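You operate a simulated robot arm through the tools that you are given. There is no shell and no other tool. Be economical: measure what you need, move in short steps, check, and stop when the job is done.

You run a simulated robot arm. Do the job below in one go: nothing can be reset, and whatever is moved stays where it is left.

TASK
Put things in order on the steel counter. At the end: the grey salt shaker is in the green bowl; the yellow lemon half stands where the yellow garlic shaker stood; the clear shaker (marked "COCOA") stands where the grey salt shaker stood; the yellow garlic shaker stands on top of the green apple jar; whatever was shut is shut again. Leave all else as you found it, and nothing knocked over.
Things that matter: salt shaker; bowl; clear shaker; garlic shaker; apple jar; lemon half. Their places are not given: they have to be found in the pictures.

The check looks at the end state, three seconds after you hand in, the way a careful person would. Anything else that was tipped, shoved, dropped, spilled or broken makes it a failure.

THE ROBOT
A 6-joint arm with a two-finger parallel gripper, fixed in place. Base frame: the origin is at the foot of the arm, x ahead of it, y to its left, z up; the work surface is at about z = 0. Units: m, degrees, N and s.
With the tool pointing down near the work surface it reaches from about 0.18 to 0.46 m from the base axis. Its first joint turns from -70.0 to 70.0 degrees. Payload 1.9 kg.
The TCP is the grasp point between the finger pads, 0.023 m short of the fingertips. In the tool frame z runs along the fingers and y along their closing line. Largest opening 0.094 m; finger width 0.038, thickness 0.01; the body of the gripper, 0.054 by 0.096 m, starts 0.039 m behind the TCP.
Orientation is told as [roll, pitch, yaw] about the base's x, y, z axes, in that order, counted from this pose: with the fingers straight down and closing along the base's y, the tool's x points along the base's -x, its y along +y and its z along -z.

THE INTERFACE
- The arm moves only by the tool step_arm. Its argument "moves" is a list that holds one entry, the list of rows, each a list of 7 numbers: the shift along the base's x, y, z in units of 300 mm (1.0 is 300 mm), then the turn, a rotation vector about the base's x, y, z in units of 90 degrees (1.0 is 90 degrees), then the finger opening in m, from 0 to 0.094. In form: [[[tx, ty, tz, ax, ay, az, jaw], ...]]. A call has 1 to 12 rows; each row is the pose to reach, as a shift and turn from the pose commanded when the call began. A call with a number of a shift or a turn outside -1 to 1 is refused whole. Each row takes 0.2 s and may step no farther than 0.05 m and 8.6 degrees from the row before; otherwise, or with a gripper value out of range, the whole call is refused. Where a pose cannot be reached the arm comes as near as it can. A force on the tool above 40 N (or 10 N above the force at the start of the call, whichever is more), or a blocked arm, ends the call early, and 0.2 s more pass. The fingers move at their own pace (about 0.108 m/s each) and stop on an object; they squeeze with about 42 N. The grip force told is the motor's: it shows also when the fingers shut on nothing. Time passes only in rows, and 0.2 s behind the last, so rows that repeat a pose let the fingers close. It gives the time, the measured TCP pose, the force on the tool (base axes), the opening and the grip force at its end, in the units of the frame above (readings bear some noise), and new pictures: "views" is both (left out), scene, wrist or none.
- Cameras (640 x 400 px; columns grow to the right, rows downward): "scene" is fixed at [0.057, 0.3146, 0.4273]; the picture's right is [-0.75, -0.66, 0.00], its down [-0.36, 0.41, -0.84] and it looks along [0.55, -0.63, -0.54] (base axes); focal length 214 px, centre (320, 200). "wrist" rides on the gripper at [-0.039, 0, -0.044] in the tool frame; the picture's right is [0.00, -1.00, 0.00], its down [0.97, 0.00, -0.24] and it looks along [0.24, 0.00, 0.97] (tool axes); focal length 218 px, centre (320, 200).
- probe_pixels(camera, pixels): for up to 12 pixels [column, row] of the newest picture of that camera ("zoom" is the newest enlarged one), the place [x, y, z] in the base frame of the surface seen there, good to about 0.002 m. No time passes.
- close_up(camera, box): a new picture of the part [left, top, right, bottom] of that camera's present view, enlarged. No time passes.
- finish_job(): hands the job in; it is judged then, once.

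Keep the steps short. Do not move on a guess: measure, check each grasp and each placing, and mend mistakes. In all there are 80 turns and 120 pictures (those below and enlarged ones count). Leave the gripper open and the arm clear of the work at the hand-in unless told otherwise, and finish with a single line.

The tools are called after "Request:" by a JSON object that holds its "fn" and its "kwargs". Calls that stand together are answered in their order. step_arm: Moves the arm, as the interface text tells. Its arguments: {"type":"object","properties":{"moves":{"type":"array"},"views":{"type":"string","enum":["both","scene","wrist","none"]}},"required":["moves"]} The other tools are called the same way: probe_pixels (camera, pixels) gives the place of the surface under pixels of a picture; close_up (camera, box) takes an enlarged picture of a part of a camera's view; finish_job () hands the job in.

At the start:

```text
t: 0.0
position: [0.3606, -0.0082, 0.2761]
tcp_rot: [0.0, 0.0, 0.0]
contact_force: [0.7, 0.9, 0.4]
gripper_width: 0.0942
grip_force: 0.1
```

scene: 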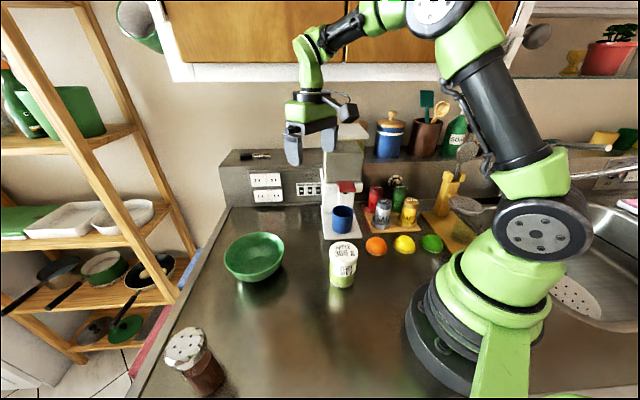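
wrist: 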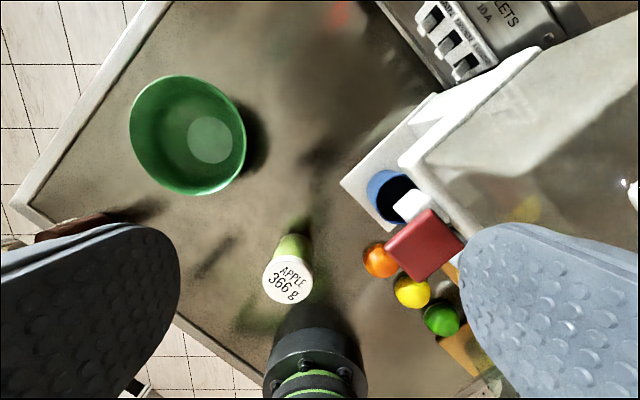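

I see a green bowl near (255,257), the apple jar near (342,265), a shaker tray near (392,210), fruit halves near (376-432,245), and a shaker at bottom left (195,360). I'll enlarge these areas.

Request:
{"fn": "close_up", "kwargs": {"camera": "scene", "box": [310, 160, 470, 260]}}

Request:
{"fn": "close_up", "kwargs": {"camera": "scene", "box": [130, 220, 370, 400]}}

```text
4.00 times, centred on (390, 210) of scene
```

zoom: 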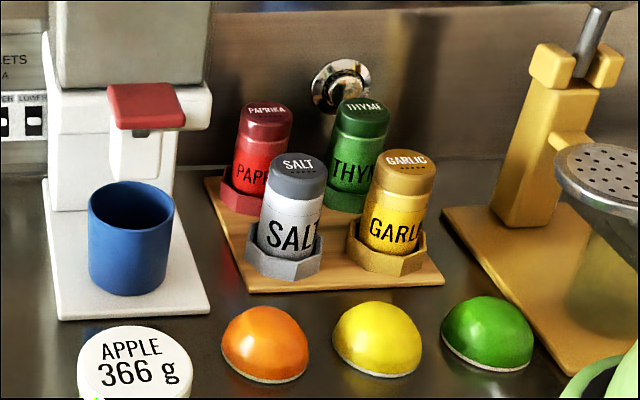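

```text
2.22 times, centred on (250, 310) of scene
```

zoom: 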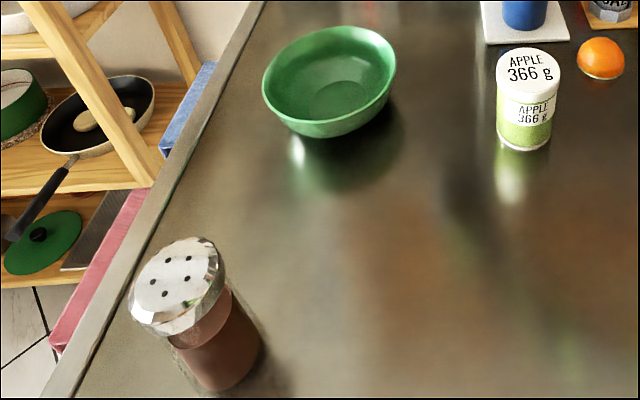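

The targets are visible: salt and garlic shakers in sockets on a wooden tray, and lemon between the orange and lime halves. The COCOA shaker is probably the one at bottom left. I'll measure them by probing the scene picture.

Request:
{"fn": "probe_pixels", "kwargs": {"camera": "scene", "pixels": [[384.5, 200.5], [411.5, 199.5], [376.5, 192], [400.5, 187], [404.5, 240], [376, 241], [432, 239], [389.5, 230], [404, 228], [345, 245], [252, 262], [190, 346]]}}

Request:
{"fn": "probe_pixels", "kwargs": {"camera": "wrist", "pixels": [[286, 280], [210, 140], [187, 76], [187, 194], [131, 130], [246, 140], [413, 292], [381, 260], [441, 318], [424, 245], [390, 190], [30, 236]]}}

Request:
{"fn": "close_up", "kwargs": {"camera": "scene", "box": [360, 170, 432, 215]}}

Request:
{"fn": "close_up", "kwargs": {"camera": "scene", "box": [360, 195, 440, 245]}}

```text
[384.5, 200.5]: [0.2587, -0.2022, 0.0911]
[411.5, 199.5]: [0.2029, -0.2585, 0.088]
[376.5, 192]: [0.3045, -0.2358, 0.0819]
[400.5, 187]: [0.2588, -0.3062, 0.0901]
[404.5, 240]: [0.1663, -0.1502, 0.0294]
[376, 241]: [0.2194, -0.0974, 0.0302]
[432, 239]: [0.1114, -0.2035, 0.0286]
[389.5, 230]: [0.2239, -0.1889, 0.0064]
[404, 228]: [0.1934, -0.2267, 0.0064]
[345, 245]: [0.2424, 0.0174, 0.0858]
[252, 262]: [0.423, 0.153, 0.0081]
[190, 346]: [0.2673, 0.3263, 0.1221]
```

```text
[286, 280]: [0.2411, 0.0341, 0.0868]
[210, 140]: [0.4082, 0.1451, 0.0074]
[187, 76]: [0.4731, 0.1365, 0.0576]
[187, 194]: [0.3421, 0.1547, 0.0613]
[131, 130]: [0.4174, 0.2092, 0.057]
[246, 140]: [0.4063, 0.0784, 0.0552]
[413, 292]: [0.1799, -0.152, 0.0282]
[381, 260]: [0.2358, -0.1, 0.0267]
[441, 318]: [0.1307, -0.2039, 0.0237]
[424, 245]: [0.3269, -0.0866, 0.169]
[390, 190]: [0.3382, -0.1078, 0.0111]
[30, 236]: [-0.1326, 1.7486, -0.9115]
```

```text
8.89 times, centred on (396, 192) of scene
```

zoom: 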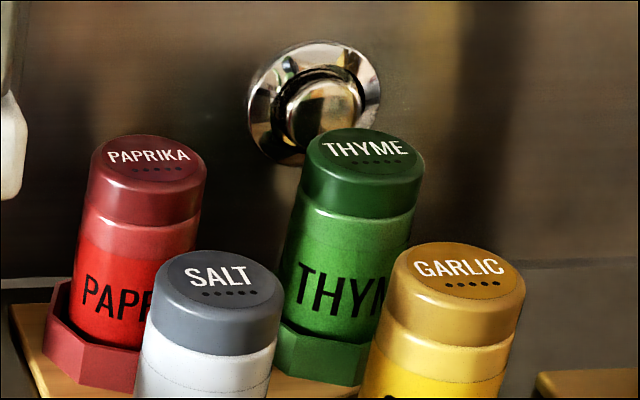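

```text
8.00 times, centred on (400, 220) of scene
```

zoom: 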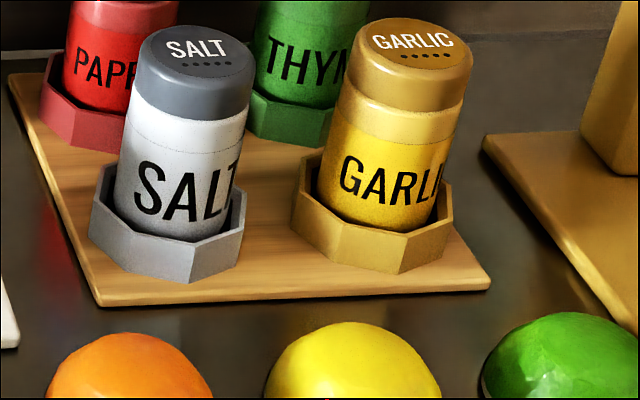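

Next I'll probe the shaker tops, sockets and the coffee machine as an obstacle.

Request:
{"fn": "probe_pixels", "kwargs": {"camera": "zoom", "pixels": [[194, 54], [413, 46], [148, 50], [246, 72], [360, 46], [466, 66], [192, 246], [98, 200], [236, 210], [386, 236], [300, 182], [448, 192]]}}

Request:
{"fn": "probe_pixels", "kwargs": {"camera": "scene", "pixels": [[343, 150], [357, 152], [350, 130], [330, 170], [346, 187], [445, 185], [457, 150], [466, 205], [470, 150], [357, 128], [440, 215], [342, 218]]}}

Request:
{"fn": "probe_pixels", "kwargs": {"camera": "wrist", "pixels": [[430, 160], [500, 90], [560, 60], [620, 20], [480, 210], [560, 150], [620, 100], [313, 280], [286, 303], [264, 280], [286, 258], [455, 120]]}}

```text
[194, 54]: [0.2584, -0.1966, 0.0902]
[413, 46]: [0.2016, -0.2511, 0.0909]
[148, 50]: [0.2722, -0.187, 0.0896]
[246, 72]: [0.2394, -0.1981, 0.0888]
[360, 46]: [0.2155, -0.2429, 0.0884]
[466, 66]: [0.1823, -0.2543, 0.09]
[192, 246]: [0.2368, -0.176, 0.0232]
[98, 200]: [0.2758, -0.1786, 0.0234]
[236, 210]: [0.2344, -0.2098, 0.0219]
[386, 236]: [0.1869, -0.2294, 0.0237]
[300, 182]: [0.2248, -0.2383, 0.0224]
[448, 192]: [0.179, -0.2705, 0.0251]
```

```text
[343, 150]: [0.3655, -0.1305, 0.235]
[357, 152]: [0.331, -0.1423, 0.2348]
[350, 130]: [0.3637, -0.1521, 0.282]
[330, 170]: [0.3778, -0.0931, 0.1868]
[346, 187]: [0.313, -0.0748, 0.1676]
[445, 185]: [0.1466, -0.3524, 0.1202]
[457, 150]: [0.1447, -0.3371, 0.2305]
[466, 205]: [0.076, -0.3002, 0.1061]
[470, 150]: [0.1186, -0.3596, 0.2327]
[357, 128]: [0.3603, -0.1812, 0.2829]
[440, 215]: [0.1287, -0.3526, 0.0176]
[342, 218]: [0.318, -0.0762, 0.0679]
```

```text
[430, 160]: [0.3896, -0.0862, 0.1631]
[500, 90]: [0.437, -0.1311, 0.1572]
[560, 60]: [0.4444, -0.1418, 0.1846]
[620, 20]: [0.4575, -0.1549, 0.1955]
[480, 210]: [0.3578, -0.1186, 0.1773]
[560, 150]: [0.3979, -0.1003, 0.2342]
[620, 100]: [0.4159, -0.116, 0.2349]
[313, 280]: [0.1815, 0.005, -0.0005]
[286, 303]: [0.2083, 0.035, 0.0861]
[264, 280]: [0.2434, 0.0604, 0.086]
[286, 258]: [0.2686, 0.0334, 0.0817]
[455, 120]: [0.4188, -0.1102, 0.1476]
```

The obstacles are the coffee machine (up to z 0.28) and the juicer. The tray is turned about 45°. I'll take the wrist camera above the tray, yawed -45°, at the same height.

Request:
{"fn": "step_arm", "kwargs": {"moves": [[[-0.065, -0.084, 0, 0, 0, -0.0714, 0.094], [-0.129, -0.168, 0, 0, 0, -0.143, 0.094], [-0.194, -0.2526, 0, 0, 0, -0.214, 0.094], [-0.258, -0.337, 0, 0, 0, -0.286, 0.094], [-0.323, -0.421, 0, 0, 0, -0.357, 0.094], [-0.387, -0.505, 0, 0, 0, -0.429, 0.094], [-0.452, -0.5893, 0, 0, 0, -0.5, 0.094]]], "views": "both"}}

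```text
t: 1.6
position: [0.2238, -0.183, 0.2786]
tcp_rot: [0.0, -0.2, -45.1]
contact_force: [0.1, 0.1, -0.3]
gripper_width: 0.0941
grip_force: 0.0
```

scene: 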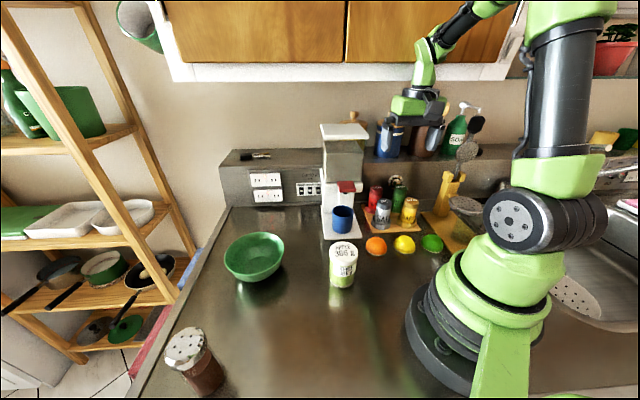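
wrist: 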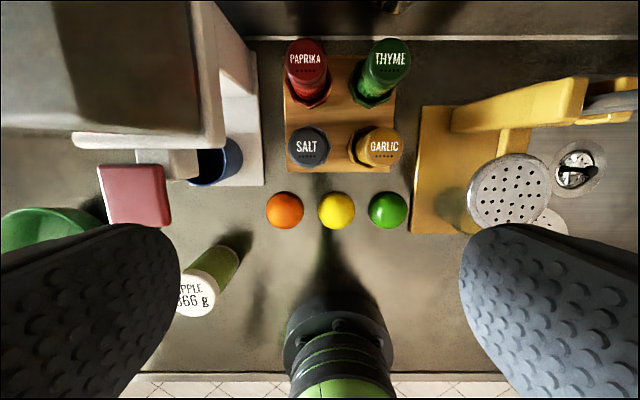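

A good overhead view. I'll enlarge the tray and fruits to find centres and sizes.

Request:
{"fn": "close_up", "kwargs": {"camera": "wrist", "box": [264, 120, 424, 220]}}

```text
4.00 times, centred on (344, 170) of wrist
```

zoom: 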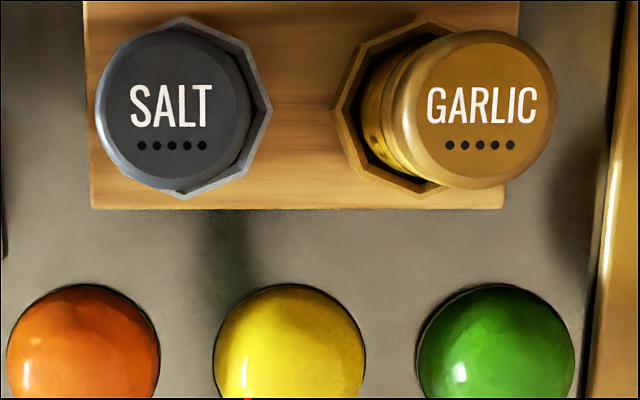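

Request:
{"fn": "probe_pixels", "kwargs": {"camera": "zoom", "pixels": [[172, 108], [102, 108], [245, 108], [172, 36], [172, 184], [480, 105], [405, 110], [553, 105], [480, 36], [480, 183], [289, 345], [345, 105]]}}

Request:
{"fn": "probe_pixels", "kwargs": {"camera": "zoom", "pixels": [[269, 110], [186, 197], [240, 168], [243, 40], [185, 18], [338, 110], [362, 168], [367, 44], [422, 192], [425, 22], [350, 110], [260, 110]]}}

Request:
{"fn": "probe_pixels", "kwargs": {"camera": "zoom", "pixels": [[216, 345], [363, 345], [290, 287], [290, 330], [155, 345], [420, 345], [10, 345], [570, 345], [389, 110], [300, 110], [290, 395], [300, 204]]}}

Request:
{"fn": "probe_pixels", "kwargs": {"camera": "wrist", "pixels": [[195, 295], [336, 228], [336, 192], [354, 210], [319, 210], [306, 60], [388, 57], [137, 190], [196, 318], [215, 300], [230, 180], [100, 140]]}}

```text
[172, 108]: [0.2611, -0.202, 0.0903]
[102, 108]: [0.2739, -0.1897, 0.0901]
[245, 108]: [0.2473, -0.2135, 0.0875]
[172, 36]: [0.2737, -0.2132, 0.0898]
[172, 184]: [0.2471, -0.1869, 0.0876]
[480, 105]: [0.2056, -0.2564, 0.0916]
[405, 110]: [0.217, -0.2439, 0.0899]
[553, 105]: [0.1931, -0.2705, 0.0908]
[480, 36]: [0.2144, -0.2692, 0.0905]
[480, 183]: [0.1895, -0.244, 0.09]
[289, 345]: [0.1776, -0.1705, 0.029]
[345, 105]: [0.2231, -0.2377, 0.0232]
```

```text
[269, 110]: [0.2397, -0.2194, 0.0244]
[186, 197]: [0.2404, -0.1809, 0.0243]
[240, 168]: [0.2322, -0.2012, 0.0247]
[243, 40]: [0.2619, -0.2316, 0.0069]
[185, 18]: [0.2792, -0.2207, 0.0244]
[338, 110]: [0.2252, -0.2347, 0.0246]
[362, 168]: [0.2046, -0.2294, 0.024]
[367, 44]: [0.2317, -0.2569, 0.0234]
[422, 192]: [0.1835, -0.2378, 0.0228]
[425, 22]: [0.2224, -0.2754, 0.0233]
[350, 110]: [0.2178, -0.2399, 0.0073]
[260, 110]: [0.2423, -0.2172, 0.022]
```

```text
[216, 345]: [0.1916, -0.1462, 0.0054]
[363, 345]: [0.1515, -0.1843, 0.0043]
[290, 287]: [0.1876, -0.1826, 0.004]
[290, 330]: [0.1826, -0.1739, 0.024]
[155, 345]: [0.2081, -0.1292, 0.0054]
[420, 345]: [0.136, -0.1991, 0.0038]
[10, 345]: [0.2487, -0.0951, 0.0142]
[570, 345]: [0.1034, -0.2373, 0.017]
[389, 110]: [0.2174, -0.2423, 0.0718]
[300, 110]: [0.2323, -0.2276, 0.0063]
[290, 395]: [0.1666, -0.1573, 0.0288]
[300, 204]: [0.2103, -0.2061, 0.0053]
```

```text
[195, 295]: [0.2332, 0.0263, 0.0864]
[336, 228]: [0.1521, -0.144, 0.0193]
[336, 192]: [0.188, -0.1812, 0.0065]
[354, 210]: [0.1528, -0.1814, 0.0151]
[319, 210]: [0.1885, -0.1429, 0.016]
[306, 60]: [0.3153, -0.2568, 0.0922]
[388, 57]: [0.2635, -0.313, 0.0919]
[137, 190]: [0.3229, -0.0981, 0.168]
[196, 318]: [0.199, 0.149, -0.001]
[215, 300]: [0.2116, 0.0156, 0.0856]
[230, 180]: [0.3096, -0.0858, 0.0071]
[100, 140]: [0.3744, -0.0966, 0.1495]
```

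Centres found: salt (0.2605,-0.201), garlic (0.205,-0.256), cap tops at z 0.09, and socket rims at z 0.024. The lemon is at about (0.169,-0.162), roughly 54 mm across. I'll start with garlic and go above it with the jaws at 0.064.

Request:
{"fn": "step_arm", "kwargs": {"moves": [[[-0.032, -0.12, 0, 0, 0, 0, 0.064], [-0.0647, -0.2393, 0, 0, 0, 0, 0.064], [-0.0647, -0.2393, -0.16, 0, 0, 0, 0.064], [-0.0647, -0.2393, -0.32, 0, 0, 0, 0.064], [-0.0647, -0.2393, -0.48, 0, 0, 0, 0.064], [-0.0647, -0.2393, -0.48, 0, 0, 0, 0.064]]], "views": "both"}}

```text
t: 2.3
position: [0.2172, -0.1831, 0.2788]
tcp_rot: [0.0, 2.2, -34.1]
contact_force: [0.3, -0.7, 0.9]
gripper_width: 0.0639
grip_force: 0.1
stopped in row 3: the arm was blocked; the commanded pose is now the measured one
```

scene: 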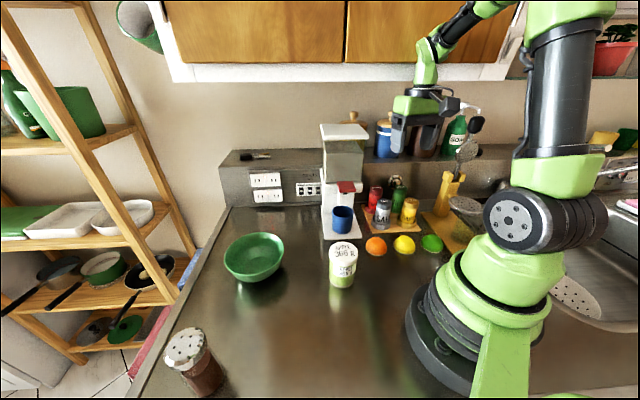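
wrist: 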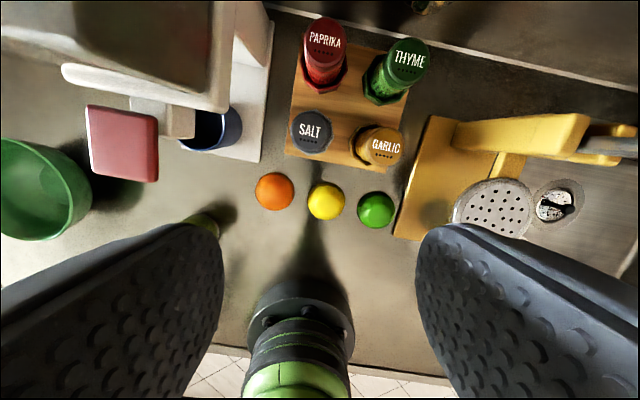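

The arm is blocked: J1 won't turn past about -40°. There's no tool force, so a link or the gripper body probably hit something up high. I'll look closely.

Request:
{"fn": "close_up", "kwargs": {"camera": "scene", "box": [370, 0, 640, 169]}}

Request:
{"fn": "probe_pixels", "kwargs": {"camera": "scene", "pixels": [[452, 104], [463, 107], [477, 123], [458, 128], [468, 150], [420, 105], [440, 70], [425, 70], [510, 60], [533, 130], [383, 128], [500, 190]]}}

```text
2.37 times, centred on (505, 84) of scene
```

zoom: 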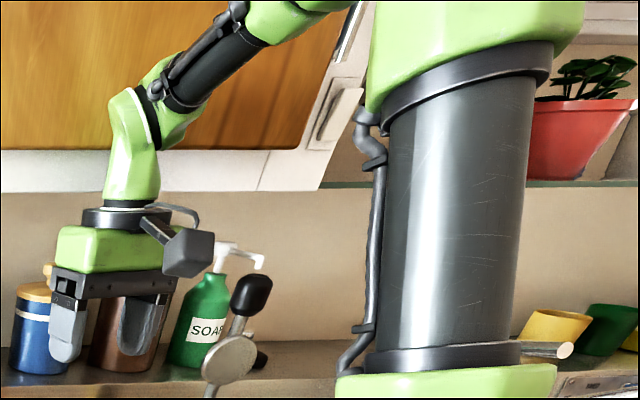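

```text
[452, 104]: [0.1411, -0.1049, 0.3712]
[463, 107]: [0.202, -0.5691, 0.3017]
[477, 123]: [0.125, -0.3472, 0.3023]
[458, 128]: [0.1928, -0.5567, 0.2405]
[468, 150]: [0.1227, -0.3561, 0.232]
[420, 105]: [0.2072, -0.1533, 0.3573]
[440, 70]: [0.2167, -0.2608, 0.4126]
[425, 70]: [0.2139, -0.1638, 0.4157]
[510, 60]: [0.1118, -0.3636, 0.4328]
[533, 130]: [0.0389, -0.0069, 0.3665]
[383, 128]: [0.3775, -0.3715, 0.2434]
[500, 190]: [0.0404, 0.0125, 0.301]
```

The cabinet overhangs: its front face is at about x−y = 0.477 (w≈0.337). My wrist, at z≈0.41, likely bumped it. I'll measure its lower edge.

Request:
{"fn": "probe_pixels", "kwargs": {"camera": "scene", "pixels": [[400, 83], [395, 77], [395, 70], [395, 62], [300, 79], [300, 70], [300, 40], [395, 40], [470, 75], [515, 40], [425, 45], [435, 30]]}}

Request:
{"fn": "close_up", "kwargs": {"camera": "scene", "box": [380, 0, 540, 100]}}

```text
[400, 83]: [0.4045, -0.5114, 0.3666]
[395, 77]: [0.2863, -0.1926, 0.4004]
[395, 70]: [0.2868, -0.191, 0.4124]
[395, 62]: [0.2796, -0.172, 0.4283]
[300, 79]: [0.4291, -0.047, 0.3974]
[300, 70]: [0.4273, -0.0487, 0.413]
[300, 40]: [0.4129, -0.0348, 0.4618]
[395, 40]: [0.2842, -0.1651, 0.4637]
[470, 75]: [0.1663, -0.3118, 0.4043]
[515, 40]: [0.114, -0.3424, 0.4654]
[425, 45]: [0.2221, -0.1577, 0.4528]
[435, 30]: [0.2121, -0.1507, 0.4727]
```

```text
4.00 times, centred on (460, 50) of scene
```

zoom: 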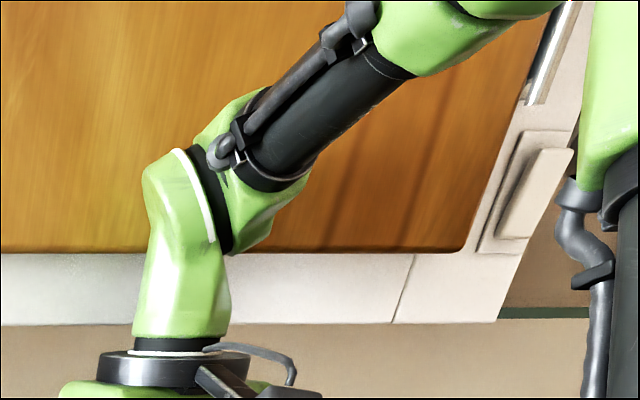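

The cabinet's lower edge is at z≈0.395, with doors out to w≈0.317, so I must stay low near the tray. I'll back off, straighten the yaw, descend to z 0.14, and go in from there.

Request:
{"fn": "step_arm", "kwargs": {"moves": [[[-0.079, -0.001, 0, -0.007, -0.01, -0.06, 0.064], [-0.158, -0.002, 0, -0.0137, -0.0202, -0.121, 0.064], [-0.158, -0.002, -0.154, -0.0137, -0.0202, -0.121, 0.064], [-0.158, -0.002, -0.309, -0.0137, -0.0202, -0.121, 0.064], [-0.158, -0.002, -0.463, -0.0137, -0.0202, -0.121, 0.064], [-0.158, -0.002, -0.463, -0.0137, -0.0202, -0.121, 0.064]]], "views": "both"}}

```text
t: 3.7
position: [0.1671, -0.1837, 0.1417]
tcp_rot: [0.3, 0.2, -45.2]
contact_force: [-0.8, -0.1, 0.7]
gripper_width: 0.064
grip_force: 0.0
```

scene: 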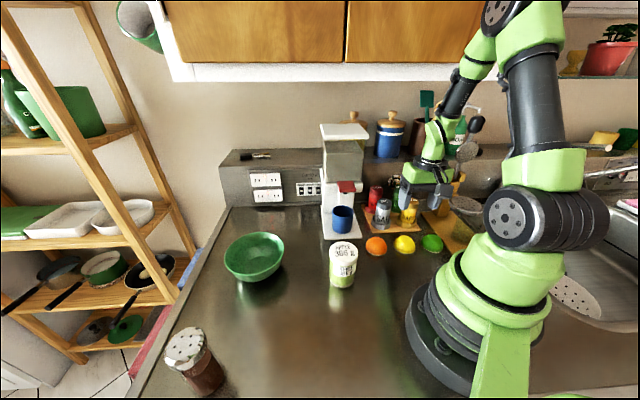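
wrist: 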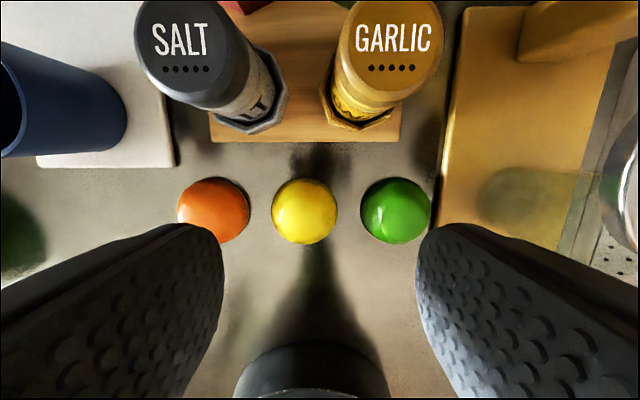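

Clear now. I'll move in over garlic at z≈0.14 and check centring.

Request:
{"fn": "step_arm", "kwargs": {"moves": [[[0.06, -0.12, 0, 0, 0, 0, 0.064], [0.119, -0.2427, 0, 0, 0, 0, 0.064], [0.119, -0.2427, 0, 0, 0, 0, 0.064]]], "views": "both"}}

Request:
{"fn": "close_up", "kwargs": {"camera": "scene", "box": [360, 140, 488, 220]}}

```text
t: 4.5
position: [0.2064, -0.2556, 0.1387]
tcp_rot: [0.3, 0.2, -45.2]
contact_force: [-0.4, -0.4, -0.5]
gripper_width: 0.0641
grip_force: 0.0
```

scene: 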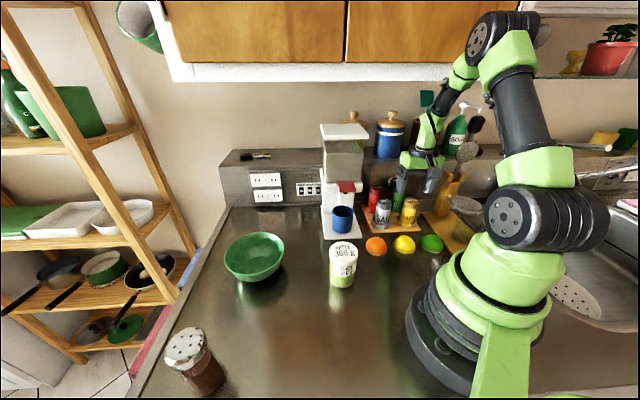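
wrist: 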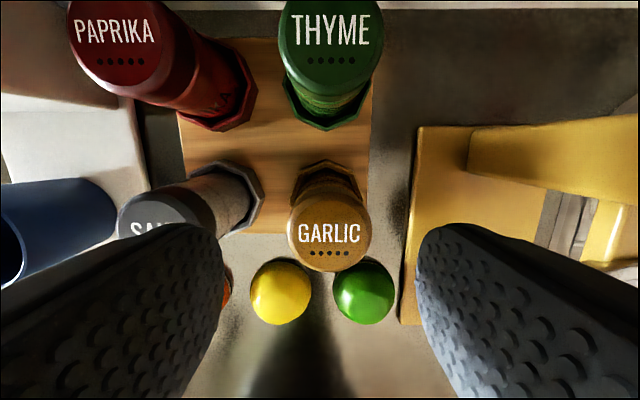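

```text
5.00 times, centred on (424, 180) of scene
```

zoom: 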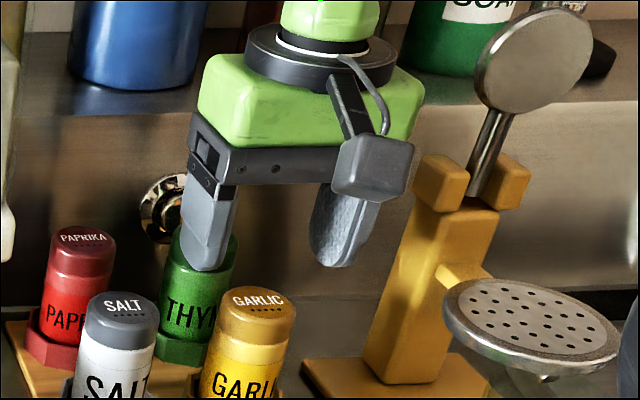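

Garlic is under the gripper, about 8 px right of the centre column. I'll probe the cap to refine.

Request:
{"fn": "close_up", "kwargs": {"camera": "wrist", "box": [256, 160, 416, 260]}}

Request:
{"fn": "probe_pixels", "kwargs": {"camera": "wrist", "pixels": [[291, 232], [367, 232], [328, 232], [328, 205], [328, 262], [310, 232], [346, 232]]}}

```text
4.00 times, centred on (336, 210) of wrist
```

zoom: 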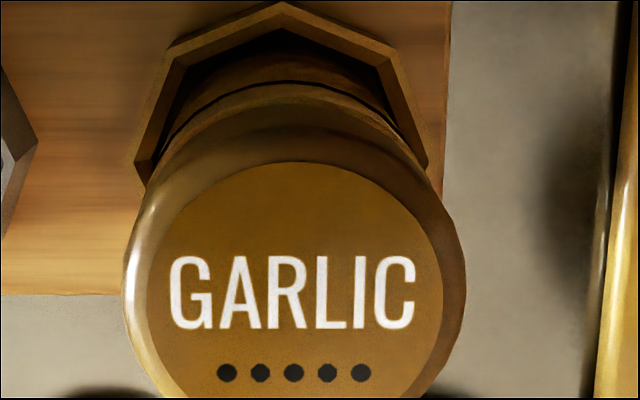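

```text
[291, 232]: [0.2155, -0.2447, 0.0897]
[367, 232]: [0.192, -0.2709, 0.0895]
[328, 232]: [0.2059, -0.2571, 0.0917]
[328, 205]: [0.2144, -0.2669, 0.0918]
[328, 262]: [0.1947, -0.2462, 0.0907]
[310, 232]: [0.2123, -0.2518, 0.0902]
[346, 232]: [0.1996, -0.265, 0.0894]
```

Garlic's centre is about 3 mm right of the TCP. I'll shift, descend to z 0.062, and close.

Request:
{"fn": "step_arm", "kwargs": {"moves": [[[-0.007, -0.007, -0.06, 0, 0, 0, 0.064], [-0.007, -0.007, -0.16, 0, 0, 0, 0.064], [-0.007, -0.007, -0.2567, 0, 0, 0, 0.064], [-0.007, -0.007, -0.2567, 0, 0, 0, 0.064], [-0.007, -0.007, -0.2567, 0, 0, 0, 0.03], [-0.007, -0.007, -0.2567, 0, 0, 0, 0.03]]], "views": "both"}}

```text
t: 5.9
position: [0.2037, -0.2595, 0.062]
tcp_rot: [0.2, 0.2, -45.0]
contact_force: [1.3, -0.3, 0.4]
gripper_width: 0.0407
grip_force: 41.9
```

scene: 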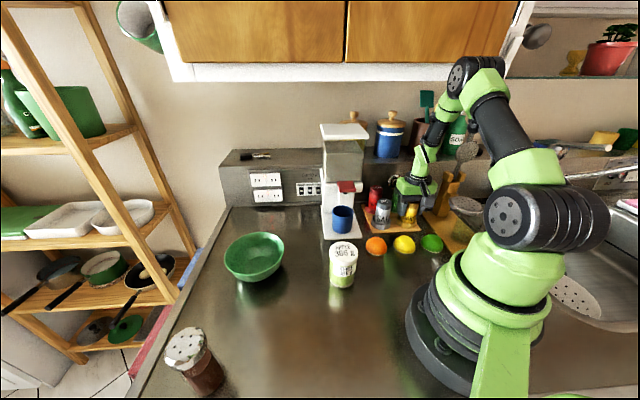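
wrist: 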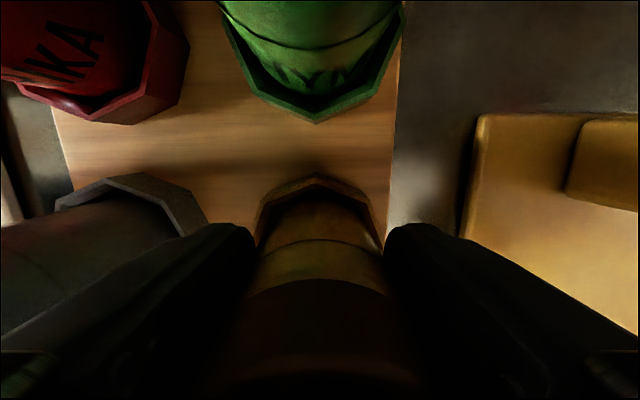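

Gripped at 0.041 m. I'll lift, retreat from the tray, and check the hold.

Request:
{"fn": "step_arm", "kwargs": {"moves": [[[0, 0, 0.1, 0, 0, 0, 0.03], [0, 0, 0.2, 0, 0, 0, 0.03], [0, 0, 0.25, 0, 0, 0, 0.03], [-0.1, 0.1, 0.25, 0, 0, 0, 0.03], [-0.2, 0.2, 0.29, 0, 0, 0, 0.03], [-0.23, 0.25, 0.33, 0, 0, 0, 0.03]]], "views": "both"}}

```text
t: 7.3
position: [0.1357, -0.1865, 0.1624]
tcp_rot: [0.2, 0.2, -45.1]
contact_force: [0.8, 0.9, -1.4]
gripper_width: 0.0406
grip_force: 41.9
```

scene: 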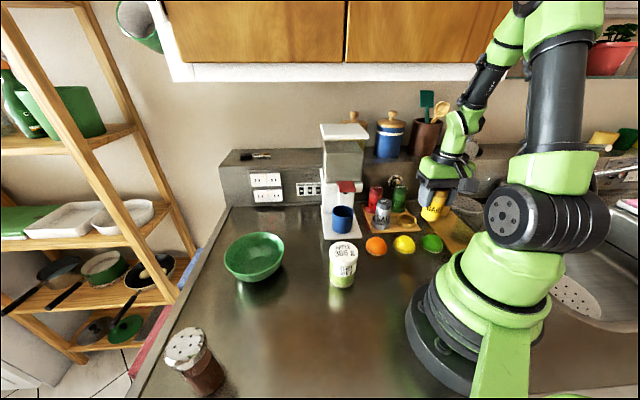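
wrist: 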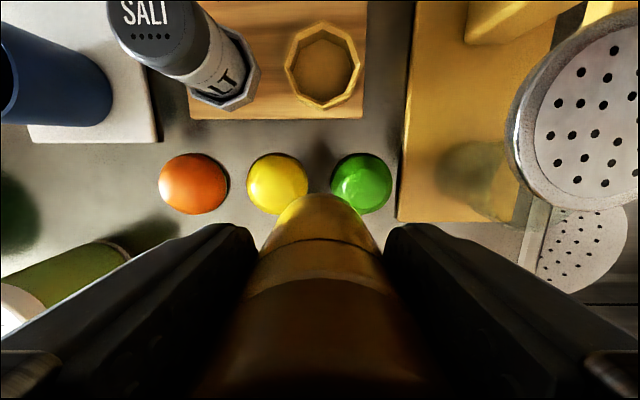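

Garlic is held upright. I'll measure the now-empty socket, the lemon, the garlic bottom and the apple jar's top.

Request:
{"fn": "close_up", "kwargs": {"camera": "wrist", "box": [232, 10, 392, 110]}}

Request:
{"fn": "probe_pixels", "kwargs": {"camera": "zoom", "pixels": [[370, 210], [370, 52], [370, 76], [370, 392], [370, 368], [210, 210], [225, 210], [515, 210], [500, 210], [360, 250], [440, 90], [300, 350]]}}

Request:
{"fn": "close_up", "kwargs": {"camera": "scene", "box": [310, 170, 470, 290]}}

Request:
{"fn": "probe_pixels", "kwargs": {"camera": "scene", "pixels": [[343, 250], [330, 250], [356, 250], [343, 242], [343, 258], [432, 217], [428, 219], [437, 218], [404, 240], [396, 247], [413, 246], [404, 254]]}}

```text
4.00 times, centred on (312, 60) of wrist
```

zoom: 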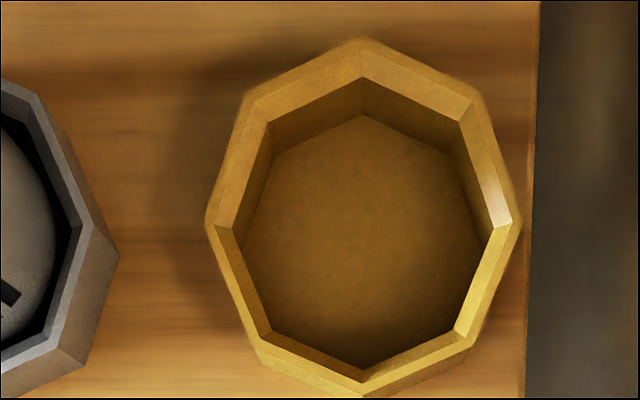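

```text
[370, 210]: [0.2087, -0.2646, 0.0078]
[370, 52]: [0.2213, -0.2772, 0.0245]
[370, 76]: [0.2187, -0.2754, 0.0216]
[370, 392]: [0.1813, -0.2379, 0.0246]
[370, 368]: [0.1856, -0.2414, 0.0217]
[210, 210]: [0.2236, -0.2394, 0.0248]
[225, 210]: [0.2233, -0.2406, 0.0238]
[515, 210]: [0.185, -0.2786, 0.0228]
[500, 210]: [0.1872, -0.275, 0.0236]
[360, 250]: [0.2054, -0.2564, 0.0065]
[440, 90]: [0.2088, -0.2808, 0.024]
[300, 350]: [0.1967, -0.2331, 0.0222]
```

```text
3.33 times, centred on (390, 230) of scene
```

zoom: 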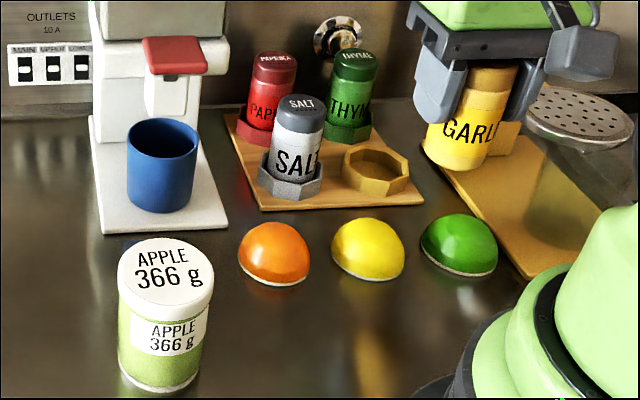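

```text
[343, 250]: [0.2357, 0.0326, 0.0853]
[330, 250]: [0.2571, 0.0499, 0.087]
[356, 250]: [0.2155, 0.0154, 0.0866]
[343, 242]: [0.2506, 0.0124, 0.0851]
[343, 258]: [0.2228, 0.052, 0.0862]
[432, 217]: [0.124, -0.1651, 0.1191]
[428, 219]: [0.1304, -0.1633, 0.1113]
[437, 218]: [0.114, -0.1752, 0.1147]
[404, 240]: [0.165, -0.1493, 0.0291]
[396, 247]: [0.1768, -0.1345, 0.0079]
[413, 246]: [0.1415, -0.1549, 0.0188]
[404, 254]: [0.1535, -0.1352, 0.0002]
```

The socket centre is about (0.203,-0.257) with its floor at z 0.0075. The jar top centre is (0.2366,0.0325) at z 0.086. I'll carry garlic above the jar.

Request:
{"fn": "step_arm", "kwargs": {"moves": [[[0.02, 0.05, 0.05, 0, 0, 0, 0.03], [0.07, 0.17, 0.05, 0, 0, 0, 0.03], [0.137, 0.31, 0.05, 0, 0, 0, 0.03], [0.204, 0.45, 0.05, 0, 0, 0, 0.03], [0.27, 0.59, 0.05, 0, 0, 0, 0.03], [0.3363, 0.73, 0.05, 0, 0, 0, 0.03], [0.3363, 0.73, 0.05, 0, 0, 0, 0.03]]], "views": "both"}}

Request:
{"fn": "close_up", "kwargs": {"camera": "scene", "box": [280, 180, 408, 300]}}

```text
t: 8.9
position: [0.2381, 0.0344, 0.1755]
tcp_rot: [0.4, 0.2, -45.2]
contact_force: [-0.1, 0.5, -1.7]
gripper_width: 0.0409
grip_force: 42.0
```

scene: 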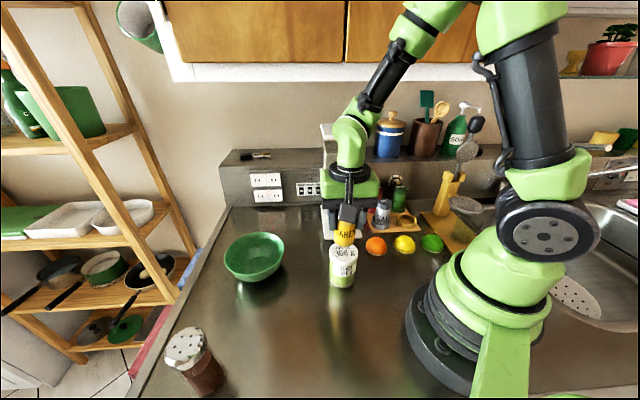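
wrist: 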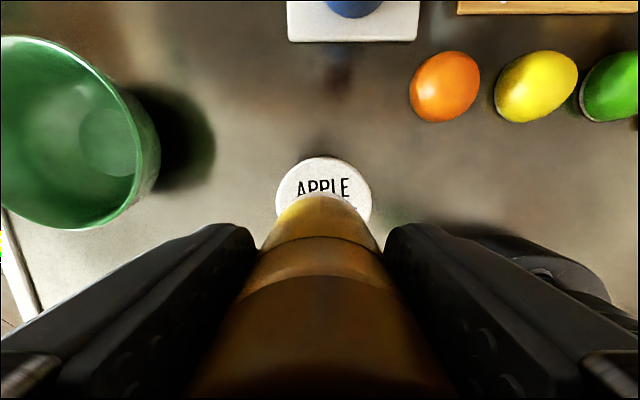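

```text
3.33 times, centred on (344, 240) of scene
```

zoom: 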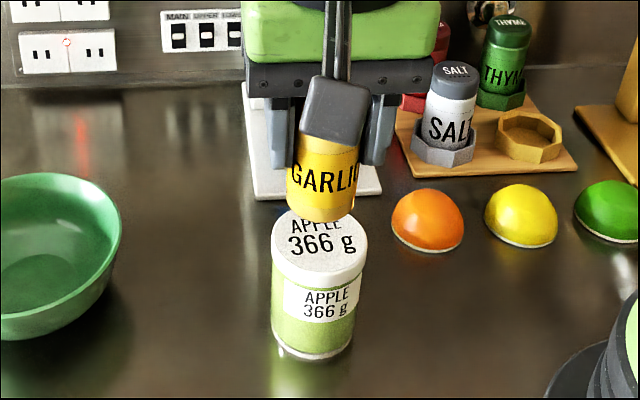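

Hovering. I'll check lateral alignment against the lid edges.

Request:
{"fn": "probe_pixels", "kwargs": {"camera": "wrist", "pixels": [[278, 195], [369, 195], [323, 160], [300, 180], [345, 180], [320, 197]]}}

Request:
{"fn": "probe_pixels", "kwargs": {"camera": "zoom", "pixels": [[276, 248], [364, 248], [320, 280], [320, 215], [290, 205], [350, 207]]}}

```text
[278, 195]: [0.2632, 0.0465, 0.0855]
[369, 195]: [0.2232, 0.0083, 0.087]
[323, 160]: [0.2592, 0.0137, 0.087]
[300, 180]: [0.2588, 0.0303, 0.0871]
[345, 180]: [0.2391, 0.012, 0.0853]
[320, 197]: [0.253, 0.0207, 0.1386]
```

```text
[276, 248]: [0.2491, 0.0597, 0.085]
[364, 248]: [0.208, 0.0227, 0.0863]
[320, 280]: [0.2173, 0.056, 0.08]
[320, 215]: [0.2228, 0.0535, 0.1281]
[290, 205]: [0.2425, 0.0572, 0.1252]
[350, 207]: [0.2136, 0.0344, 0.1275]
```

Aligned within 2 mm. I'll descend to just above contact.

Request:
{"fn": "step_arm", "kwargs": {"moves": [[[-0.004, 0, -0.05, 0, 0, 0, 0.03], [-0.004, 0, -0.09, 0, 0, 0, 0.03], [-0.004, 0, -0.105, 0, 0, 0, 0.03], [-0.004, 0, -0.11, 0, 0, 0, 0.03], [-0.004, 0, -0.11, 0, 0, 0, 0.03]]], "views": "scene"}}

Request:
{"fn": "close_up", "kwargs": {"camera": "scene", "box": [304, 200, 384, 290]}}

```text
t: 10.1
position: [0.2358, 0.0341, 0.1429]
tcp_rot: [0.3, 0.2, -45.1]
contact_force: [-1.0, 0.0, -2.3]
gripper_width: 0.0404
grip_force: 42.2
```

scene: 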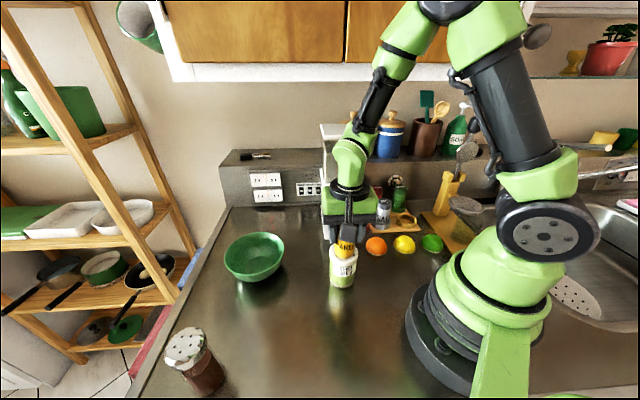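

```text
4.44 times, centred on (344, 245) of scene
```

zoom: 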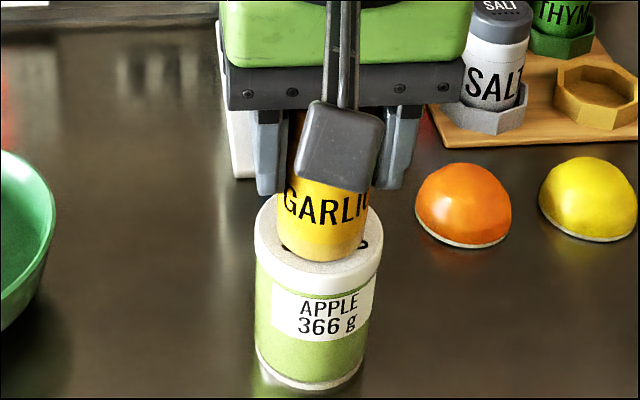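

Well centred and close to the lid. I'll lower in 1 mm steps, watching force.

Request:
{"fn": "step_arm", "kwargs": {"moves": [[[0, 0, -0.0033, 0, 0, 0, 0.03], [0, 0, -0.0067, 0, 0, 0, 0.03]]], "views": "none"}}

```text
t: 10.7
position: [0.2348, 0.0341, 0.1412]
tcp_rot: [0.4, 0.1, -45.2]
contact_force: [-2.3, -1.9, 31.0]
gripper_width: 0.0409
grip_force: 41.7
```

Contact at 31 N. I'll ease up 1 mm and open slightly.

Request:
{"fn": "step_arm", "kwargs": {"moves": [[[0, 0, 0.003, 0, 0, 0, 0.03], [0, 0, 0.003, 0, 0, 0, 0.046], [0, 0, 0.003, 0, 0, 0, 0.064], [0, 0, 0.003, 0, 0, 0, 0.064], [0, 0, 0.1, 0, 0, 0, 0.064], [0, 0, 0.22, 0, 0, 0, 0.064]]], "views": "both"}}

Request:
{"fn": "close_up", "kwargs": {"camera": "scene", "box": [304, 200, 384, 290]}}

```text
t: 12.1
position: [0.2363, 0.0314, 0.2046]
tcp_rot: [0.2, 0.3, -45.1]
contact_force: [-0.7, -0.2, 0.3]
gripper_width: 0.0641
grip_force: 0.0
```

scene: 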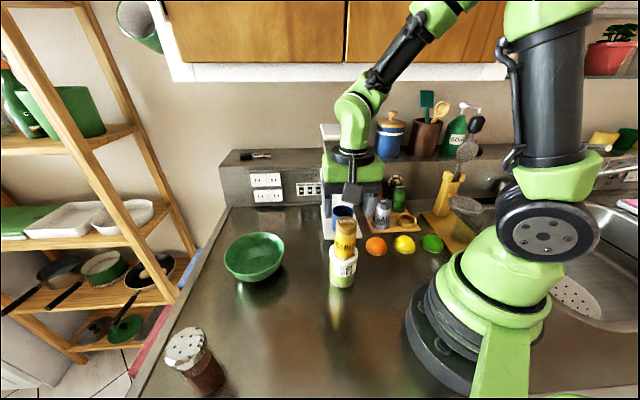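
wrist: 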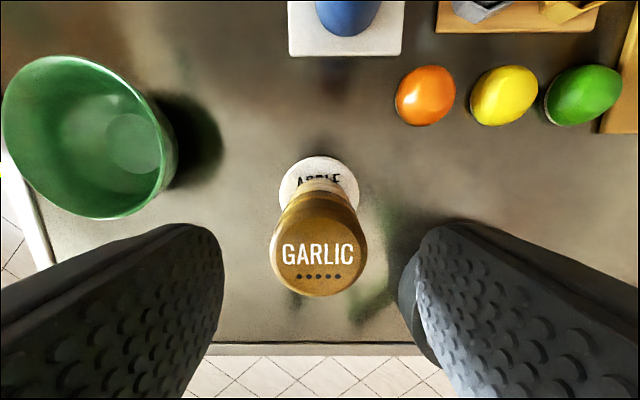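

```text
4.44 times, centred on (344, 245) of scene
```

zoom: 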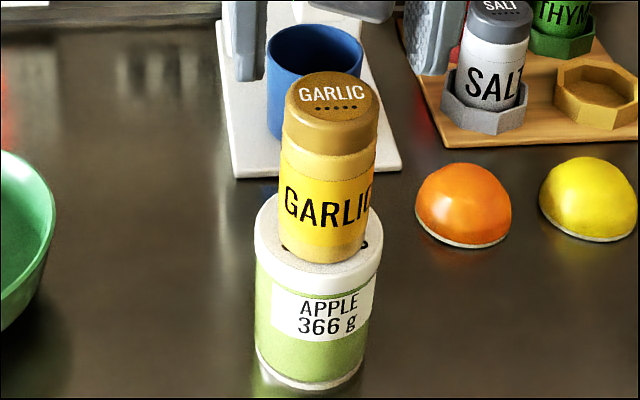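

Garlic stands firmly on the jar. Next is salt: I'll go to the front of the tray and then down to z 0.14.

Request:
{"fn": "step_arm", "kwargs": {"moves": [[[-0.03, -0.143, 0, 0, 0, 0, 0.064], [-0.061, -0.286, 0, 0, 0, 0, 0.064], [-0.092, -0.43, 0, 0, 0, 0, 0.064], [-0.123, -0.573, 0, 0, 0, 0, 0.064], [-0.123, -0.573, -0.1, 0, 0, 0, 0.064], [-0.123, -0.573, -0.217, 0, 0, 0, 0.064], [-0.02, -0.675, -0.217, 0, 0, 0, 0.064], [0.083, -0.778, -0.217, 0, 0, 0, 0.064], [0.083, -0.778, -0.217, 0, 0, 0, 0.064]]], "views": "both"}}

```text
t: 14.1
position: [0.2608, -0.2004, 0.1436]
tcp_rot: [0.2, 0.2, -45.1]
contact_force: [0.2, -0.5, -0.6]
gripper_width: 0.0639
grip_force: 0.0
```

scene: 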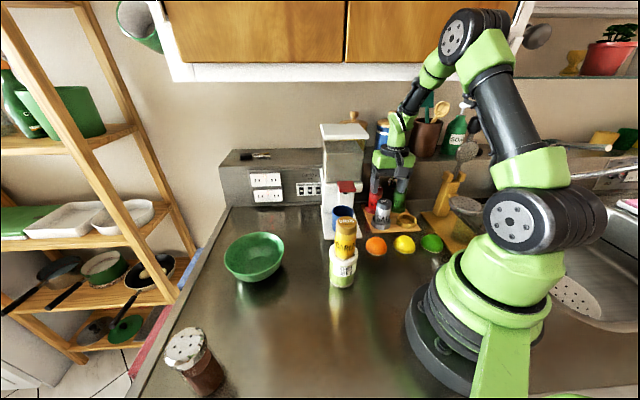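
wrist: 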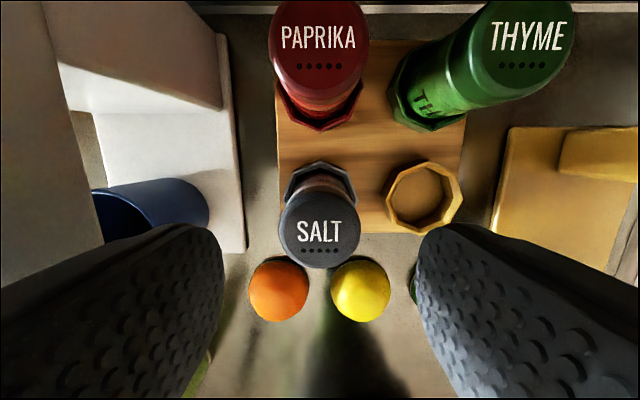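

Salt is centred at column 320. I'll descend, grip, and lift.

Request:
{"fn": "step_arm", "kwargs": {"moves": [[[0, 0, -0.1, 0, 0, 0, 0.064], [0, 0, -0.2, 0, 0, 0, 0.064], [0, 0, -0.268, 0, 0, 0, 0.064], [0, 0, -0.268, 0, 0, 0, 0.064], [0, 0, -0.268, 0, 0, 0, 0.03], [0, 0, -0.268, 0, 0, 0, 0.03], [0, 0, -0.268, 0, 0, 0, 0.03]]], "views": "none"}}

```text
t: 15.7
position: [0.2608, -0.2003, 0.0625]
tcp_rot: [0.3, 0.2, -45.2]
contact_force: [0.2, 0.3, -0.4]
gripper_width: 0.0408
grip_force: 41.8
```

Gripped at 0.041. I'll lift, retreat, then raise.

Request:
{"fn": "step_arm", "kwargs": {"moves": [[[0, 0, 0.125, 0, 0, 0, 0.03], [0, 0, 0.25, 0, 0, 0, 0.03], [-0.084, 0.083, 0.25, 0, 0, 0, 0.03], [-0.168, 0.165, 0.26, 0, 0, 0, 0.03], [-0.2517, 0.248, 0.3, 0, 0, 0, 0.03], [-0.2517, 0.248, 0.45, 0, 0, 0, 0.03], [-0.2517, 0.248, 0.6, 0, 0, 0, 0.03], [-0.2517, 0.248, 0.625, 0, 0, 0, 0.03]]], "views": "both"}}

```text
t: 17.5
position: [0.1888, -0.1285, 0.2467]
tcp_rot: [0.3, 0.2, -45.1]
contact_force: [-0.3, 0.9, -1.2]
gripper_width: 0.0405
grip_force: 41.9
```

scene: 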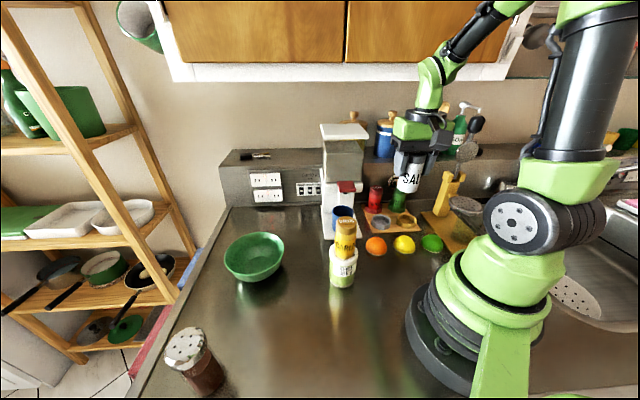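
wrist: 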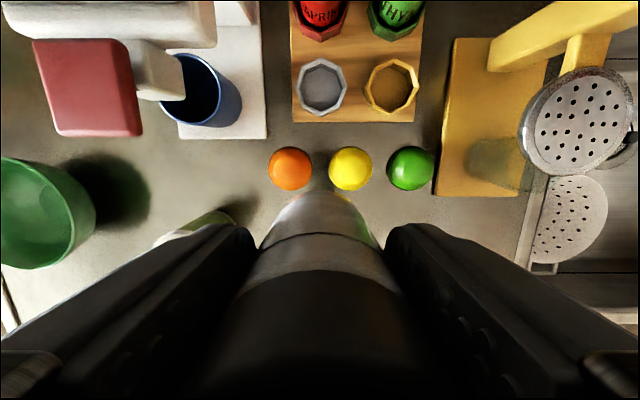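

Salt is held. While here I'll measure the empty salt socket and the lemon.

Request:
{"fn": "close_up", "kwargs": {"camera": "wrist", "box": [256, 40, 448, 200]}}

Request:
{"fn": "probe_pixels", "kwargs": {"camera": "wrist", "pixels": [[329.5, 168], [371, 168], [350, 148], [350, 188], [351, 164], [298, 88], [347, 88], [322, 60], [322, 115], [322, 90], [302, 88], [342, 88]]}}

```text
2.50 times, centred on (352, 120) of wrist
```

zoom: 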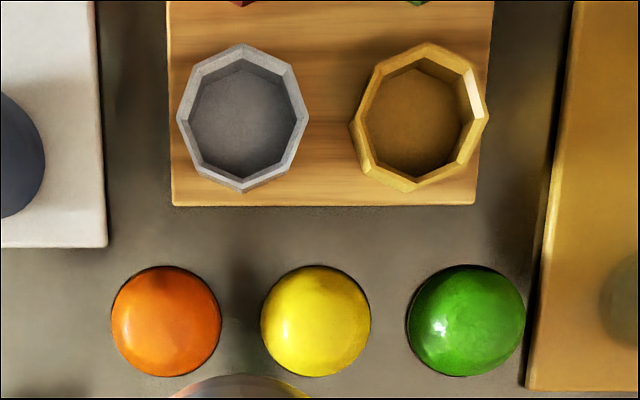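

```text
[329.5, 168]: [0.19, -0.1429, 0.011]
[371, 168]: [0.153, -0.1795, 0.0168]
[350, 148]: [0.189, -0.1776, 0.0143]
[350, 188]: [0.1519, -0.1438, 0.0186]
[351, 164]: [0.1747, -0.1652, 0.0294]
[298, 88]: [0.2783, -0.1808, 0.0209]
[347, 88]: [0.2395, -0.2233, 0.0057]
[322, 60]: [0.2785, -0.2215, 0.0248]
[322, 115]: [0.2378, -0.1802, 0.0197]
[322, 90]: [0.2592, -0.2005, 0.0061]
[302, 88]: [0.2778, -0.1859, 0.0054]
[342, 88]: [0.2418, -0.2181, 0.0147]
```

The lemon is about (0.171,-0.1605) and 47–52 mm across. The salt socket centre is (0.2595,-0.201). Now I'll carry salt over to the bowl centre (0.408,0.144), staying high.

Request:
{"fn": "step_arm", "kwargs": {"moves": [[[0.092, 0.113, 0, 0, 0, 0, 0.03], [0.184, 0.226, 0, 0, 0, 0, 0.03], [0.276, 0.339, 0, 0, 0, 0, 0.03], [0.368, 0.452, 0, 0, 0, 0, 0.03], [0.46, 0.565, 0, 0, 0, 0, 0.03], [0.552, 0.677, 0, 0, 0, 0, 0.03], [0.644, 0.79, -0.05, 0, 0, 0, 0.03], [0.7357, 0.9033, -0.15, 0, 0, 0, 0.03], [0.7357, 0.9033, -0.3, 0, 0, 0, 0.03], [0.7357, 0.9033, -0.3, 0, 0, 0, 0.03]]], "views": "both"}}

Request:
{"fn": "close_up", "kwargs": {"camera": "scene", "box": [200, 170, 328, 290]}}

```text
refused: row 8 steps farther than a row can; nothing moved
```

```text
3.33 times, centred on (264, 230) of scene
```

zoom: 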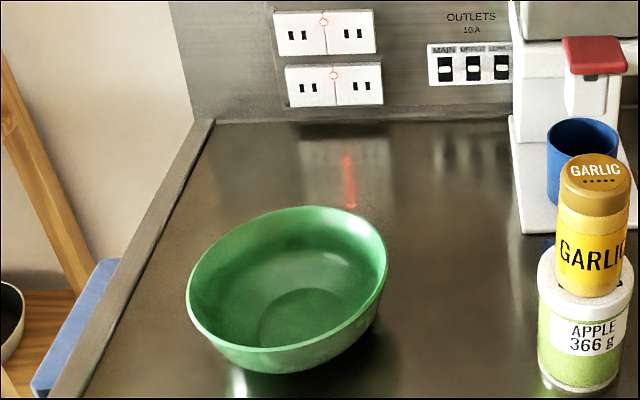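

One row was too long, so I'll resend with smaller steps.

Request:
{"fn": "step_arm", "kwargs": {"moves": [[[0.092, 0.113, 0, 0, 0, 0, 0.03], [0.184, 0.226, 0, 0, 0, 0, 0.03], [0.276, 0.339, 0, 0, 0, 0, 0.03], [0.368, 0.452, 0, 0, 0, 0, 0.03], [0.46, 0.565, 0, 0, 0, 0, 0.03], [0.552, 0.677, 0, 0, 0, 0, 0.03], [0.644, 0.79, -0.03, 0, 0, 0, 0.03], [0.7357, 0.9033, -0.08, 0, 0, 0, 0.03], [0.7357, 0.9033, -0.2, 0, 0, 0, 0.03], [0.7357, 0.9033, -0.3, 0, 0, 0, 0.03], [0.7357, 0.9033, -0.3, 0, 0, 0, 0.03]]], "views": "both"}}

Request:
{"fn": "close_up", "kwargs": {"camera": "scene", "box": [200, 170, 328, 290]}}

```text
t: 19.9
position: [0.4057, 0.1464, 0.1585]
tcp_rot: [0.4, 0.2, -45.2]
contact_force: [-0.4, -0.3, -0.6]
gripper_width: 0.0408
grip_force: 42.1
```

scene: 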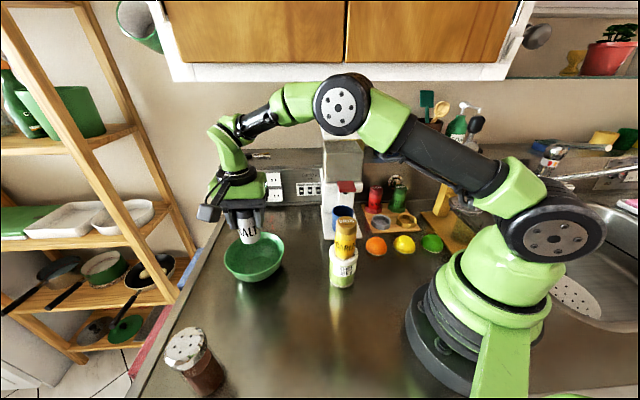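
wrist: 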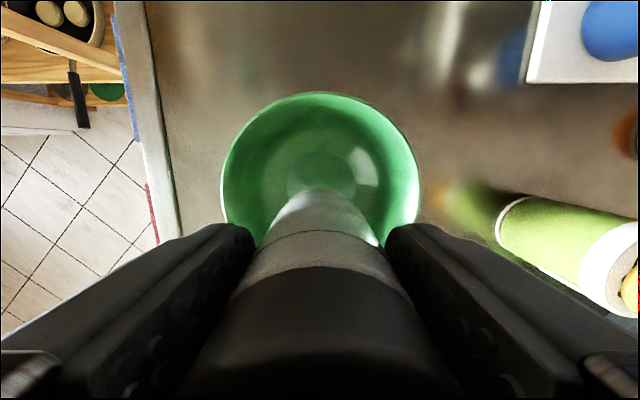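

```text
3.33 times, centred on (264, 230) of scene
```

zoom: 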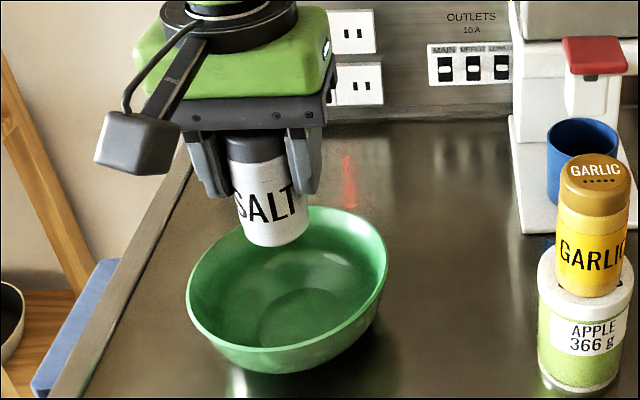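

Columns are centred (rim from 221 to 420). I'll check depth along w by probing the rim and bowl floor.

Request:
{"fn": "probe_pixels", "kwargs": {"camera": "wrist", "pixels": [[320, 95], [223, 180], [418, 180], [250, 120], [392, 120], [320, 155], [300, 175], [345, 175]]}}

Request:
{"fn": "probe_pixels", "kwargs": {"camera": "zoom", "pixels": [[275, 350], [189, 290], [386, 245], [300, 320], [255, 320], [345, 320]]}}

```text
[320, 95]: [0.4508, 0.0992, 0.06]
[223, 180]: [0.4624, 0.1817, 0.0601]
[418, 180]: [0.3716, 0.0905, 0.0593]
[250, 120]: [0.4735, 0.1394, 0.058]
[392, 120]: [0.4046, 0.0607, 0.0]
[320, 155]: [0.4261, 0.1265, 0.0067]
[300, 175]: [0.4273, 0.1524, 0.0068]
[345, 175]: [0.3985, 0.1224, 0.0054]
```

```text
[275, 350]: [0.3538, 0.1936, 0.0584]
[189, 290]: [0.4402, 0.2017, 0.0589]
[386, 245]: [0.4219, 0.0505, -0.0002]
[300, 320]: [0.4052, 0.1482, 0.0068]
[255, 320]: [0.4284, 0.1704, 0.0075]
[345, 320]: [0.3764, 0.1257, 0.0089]
```

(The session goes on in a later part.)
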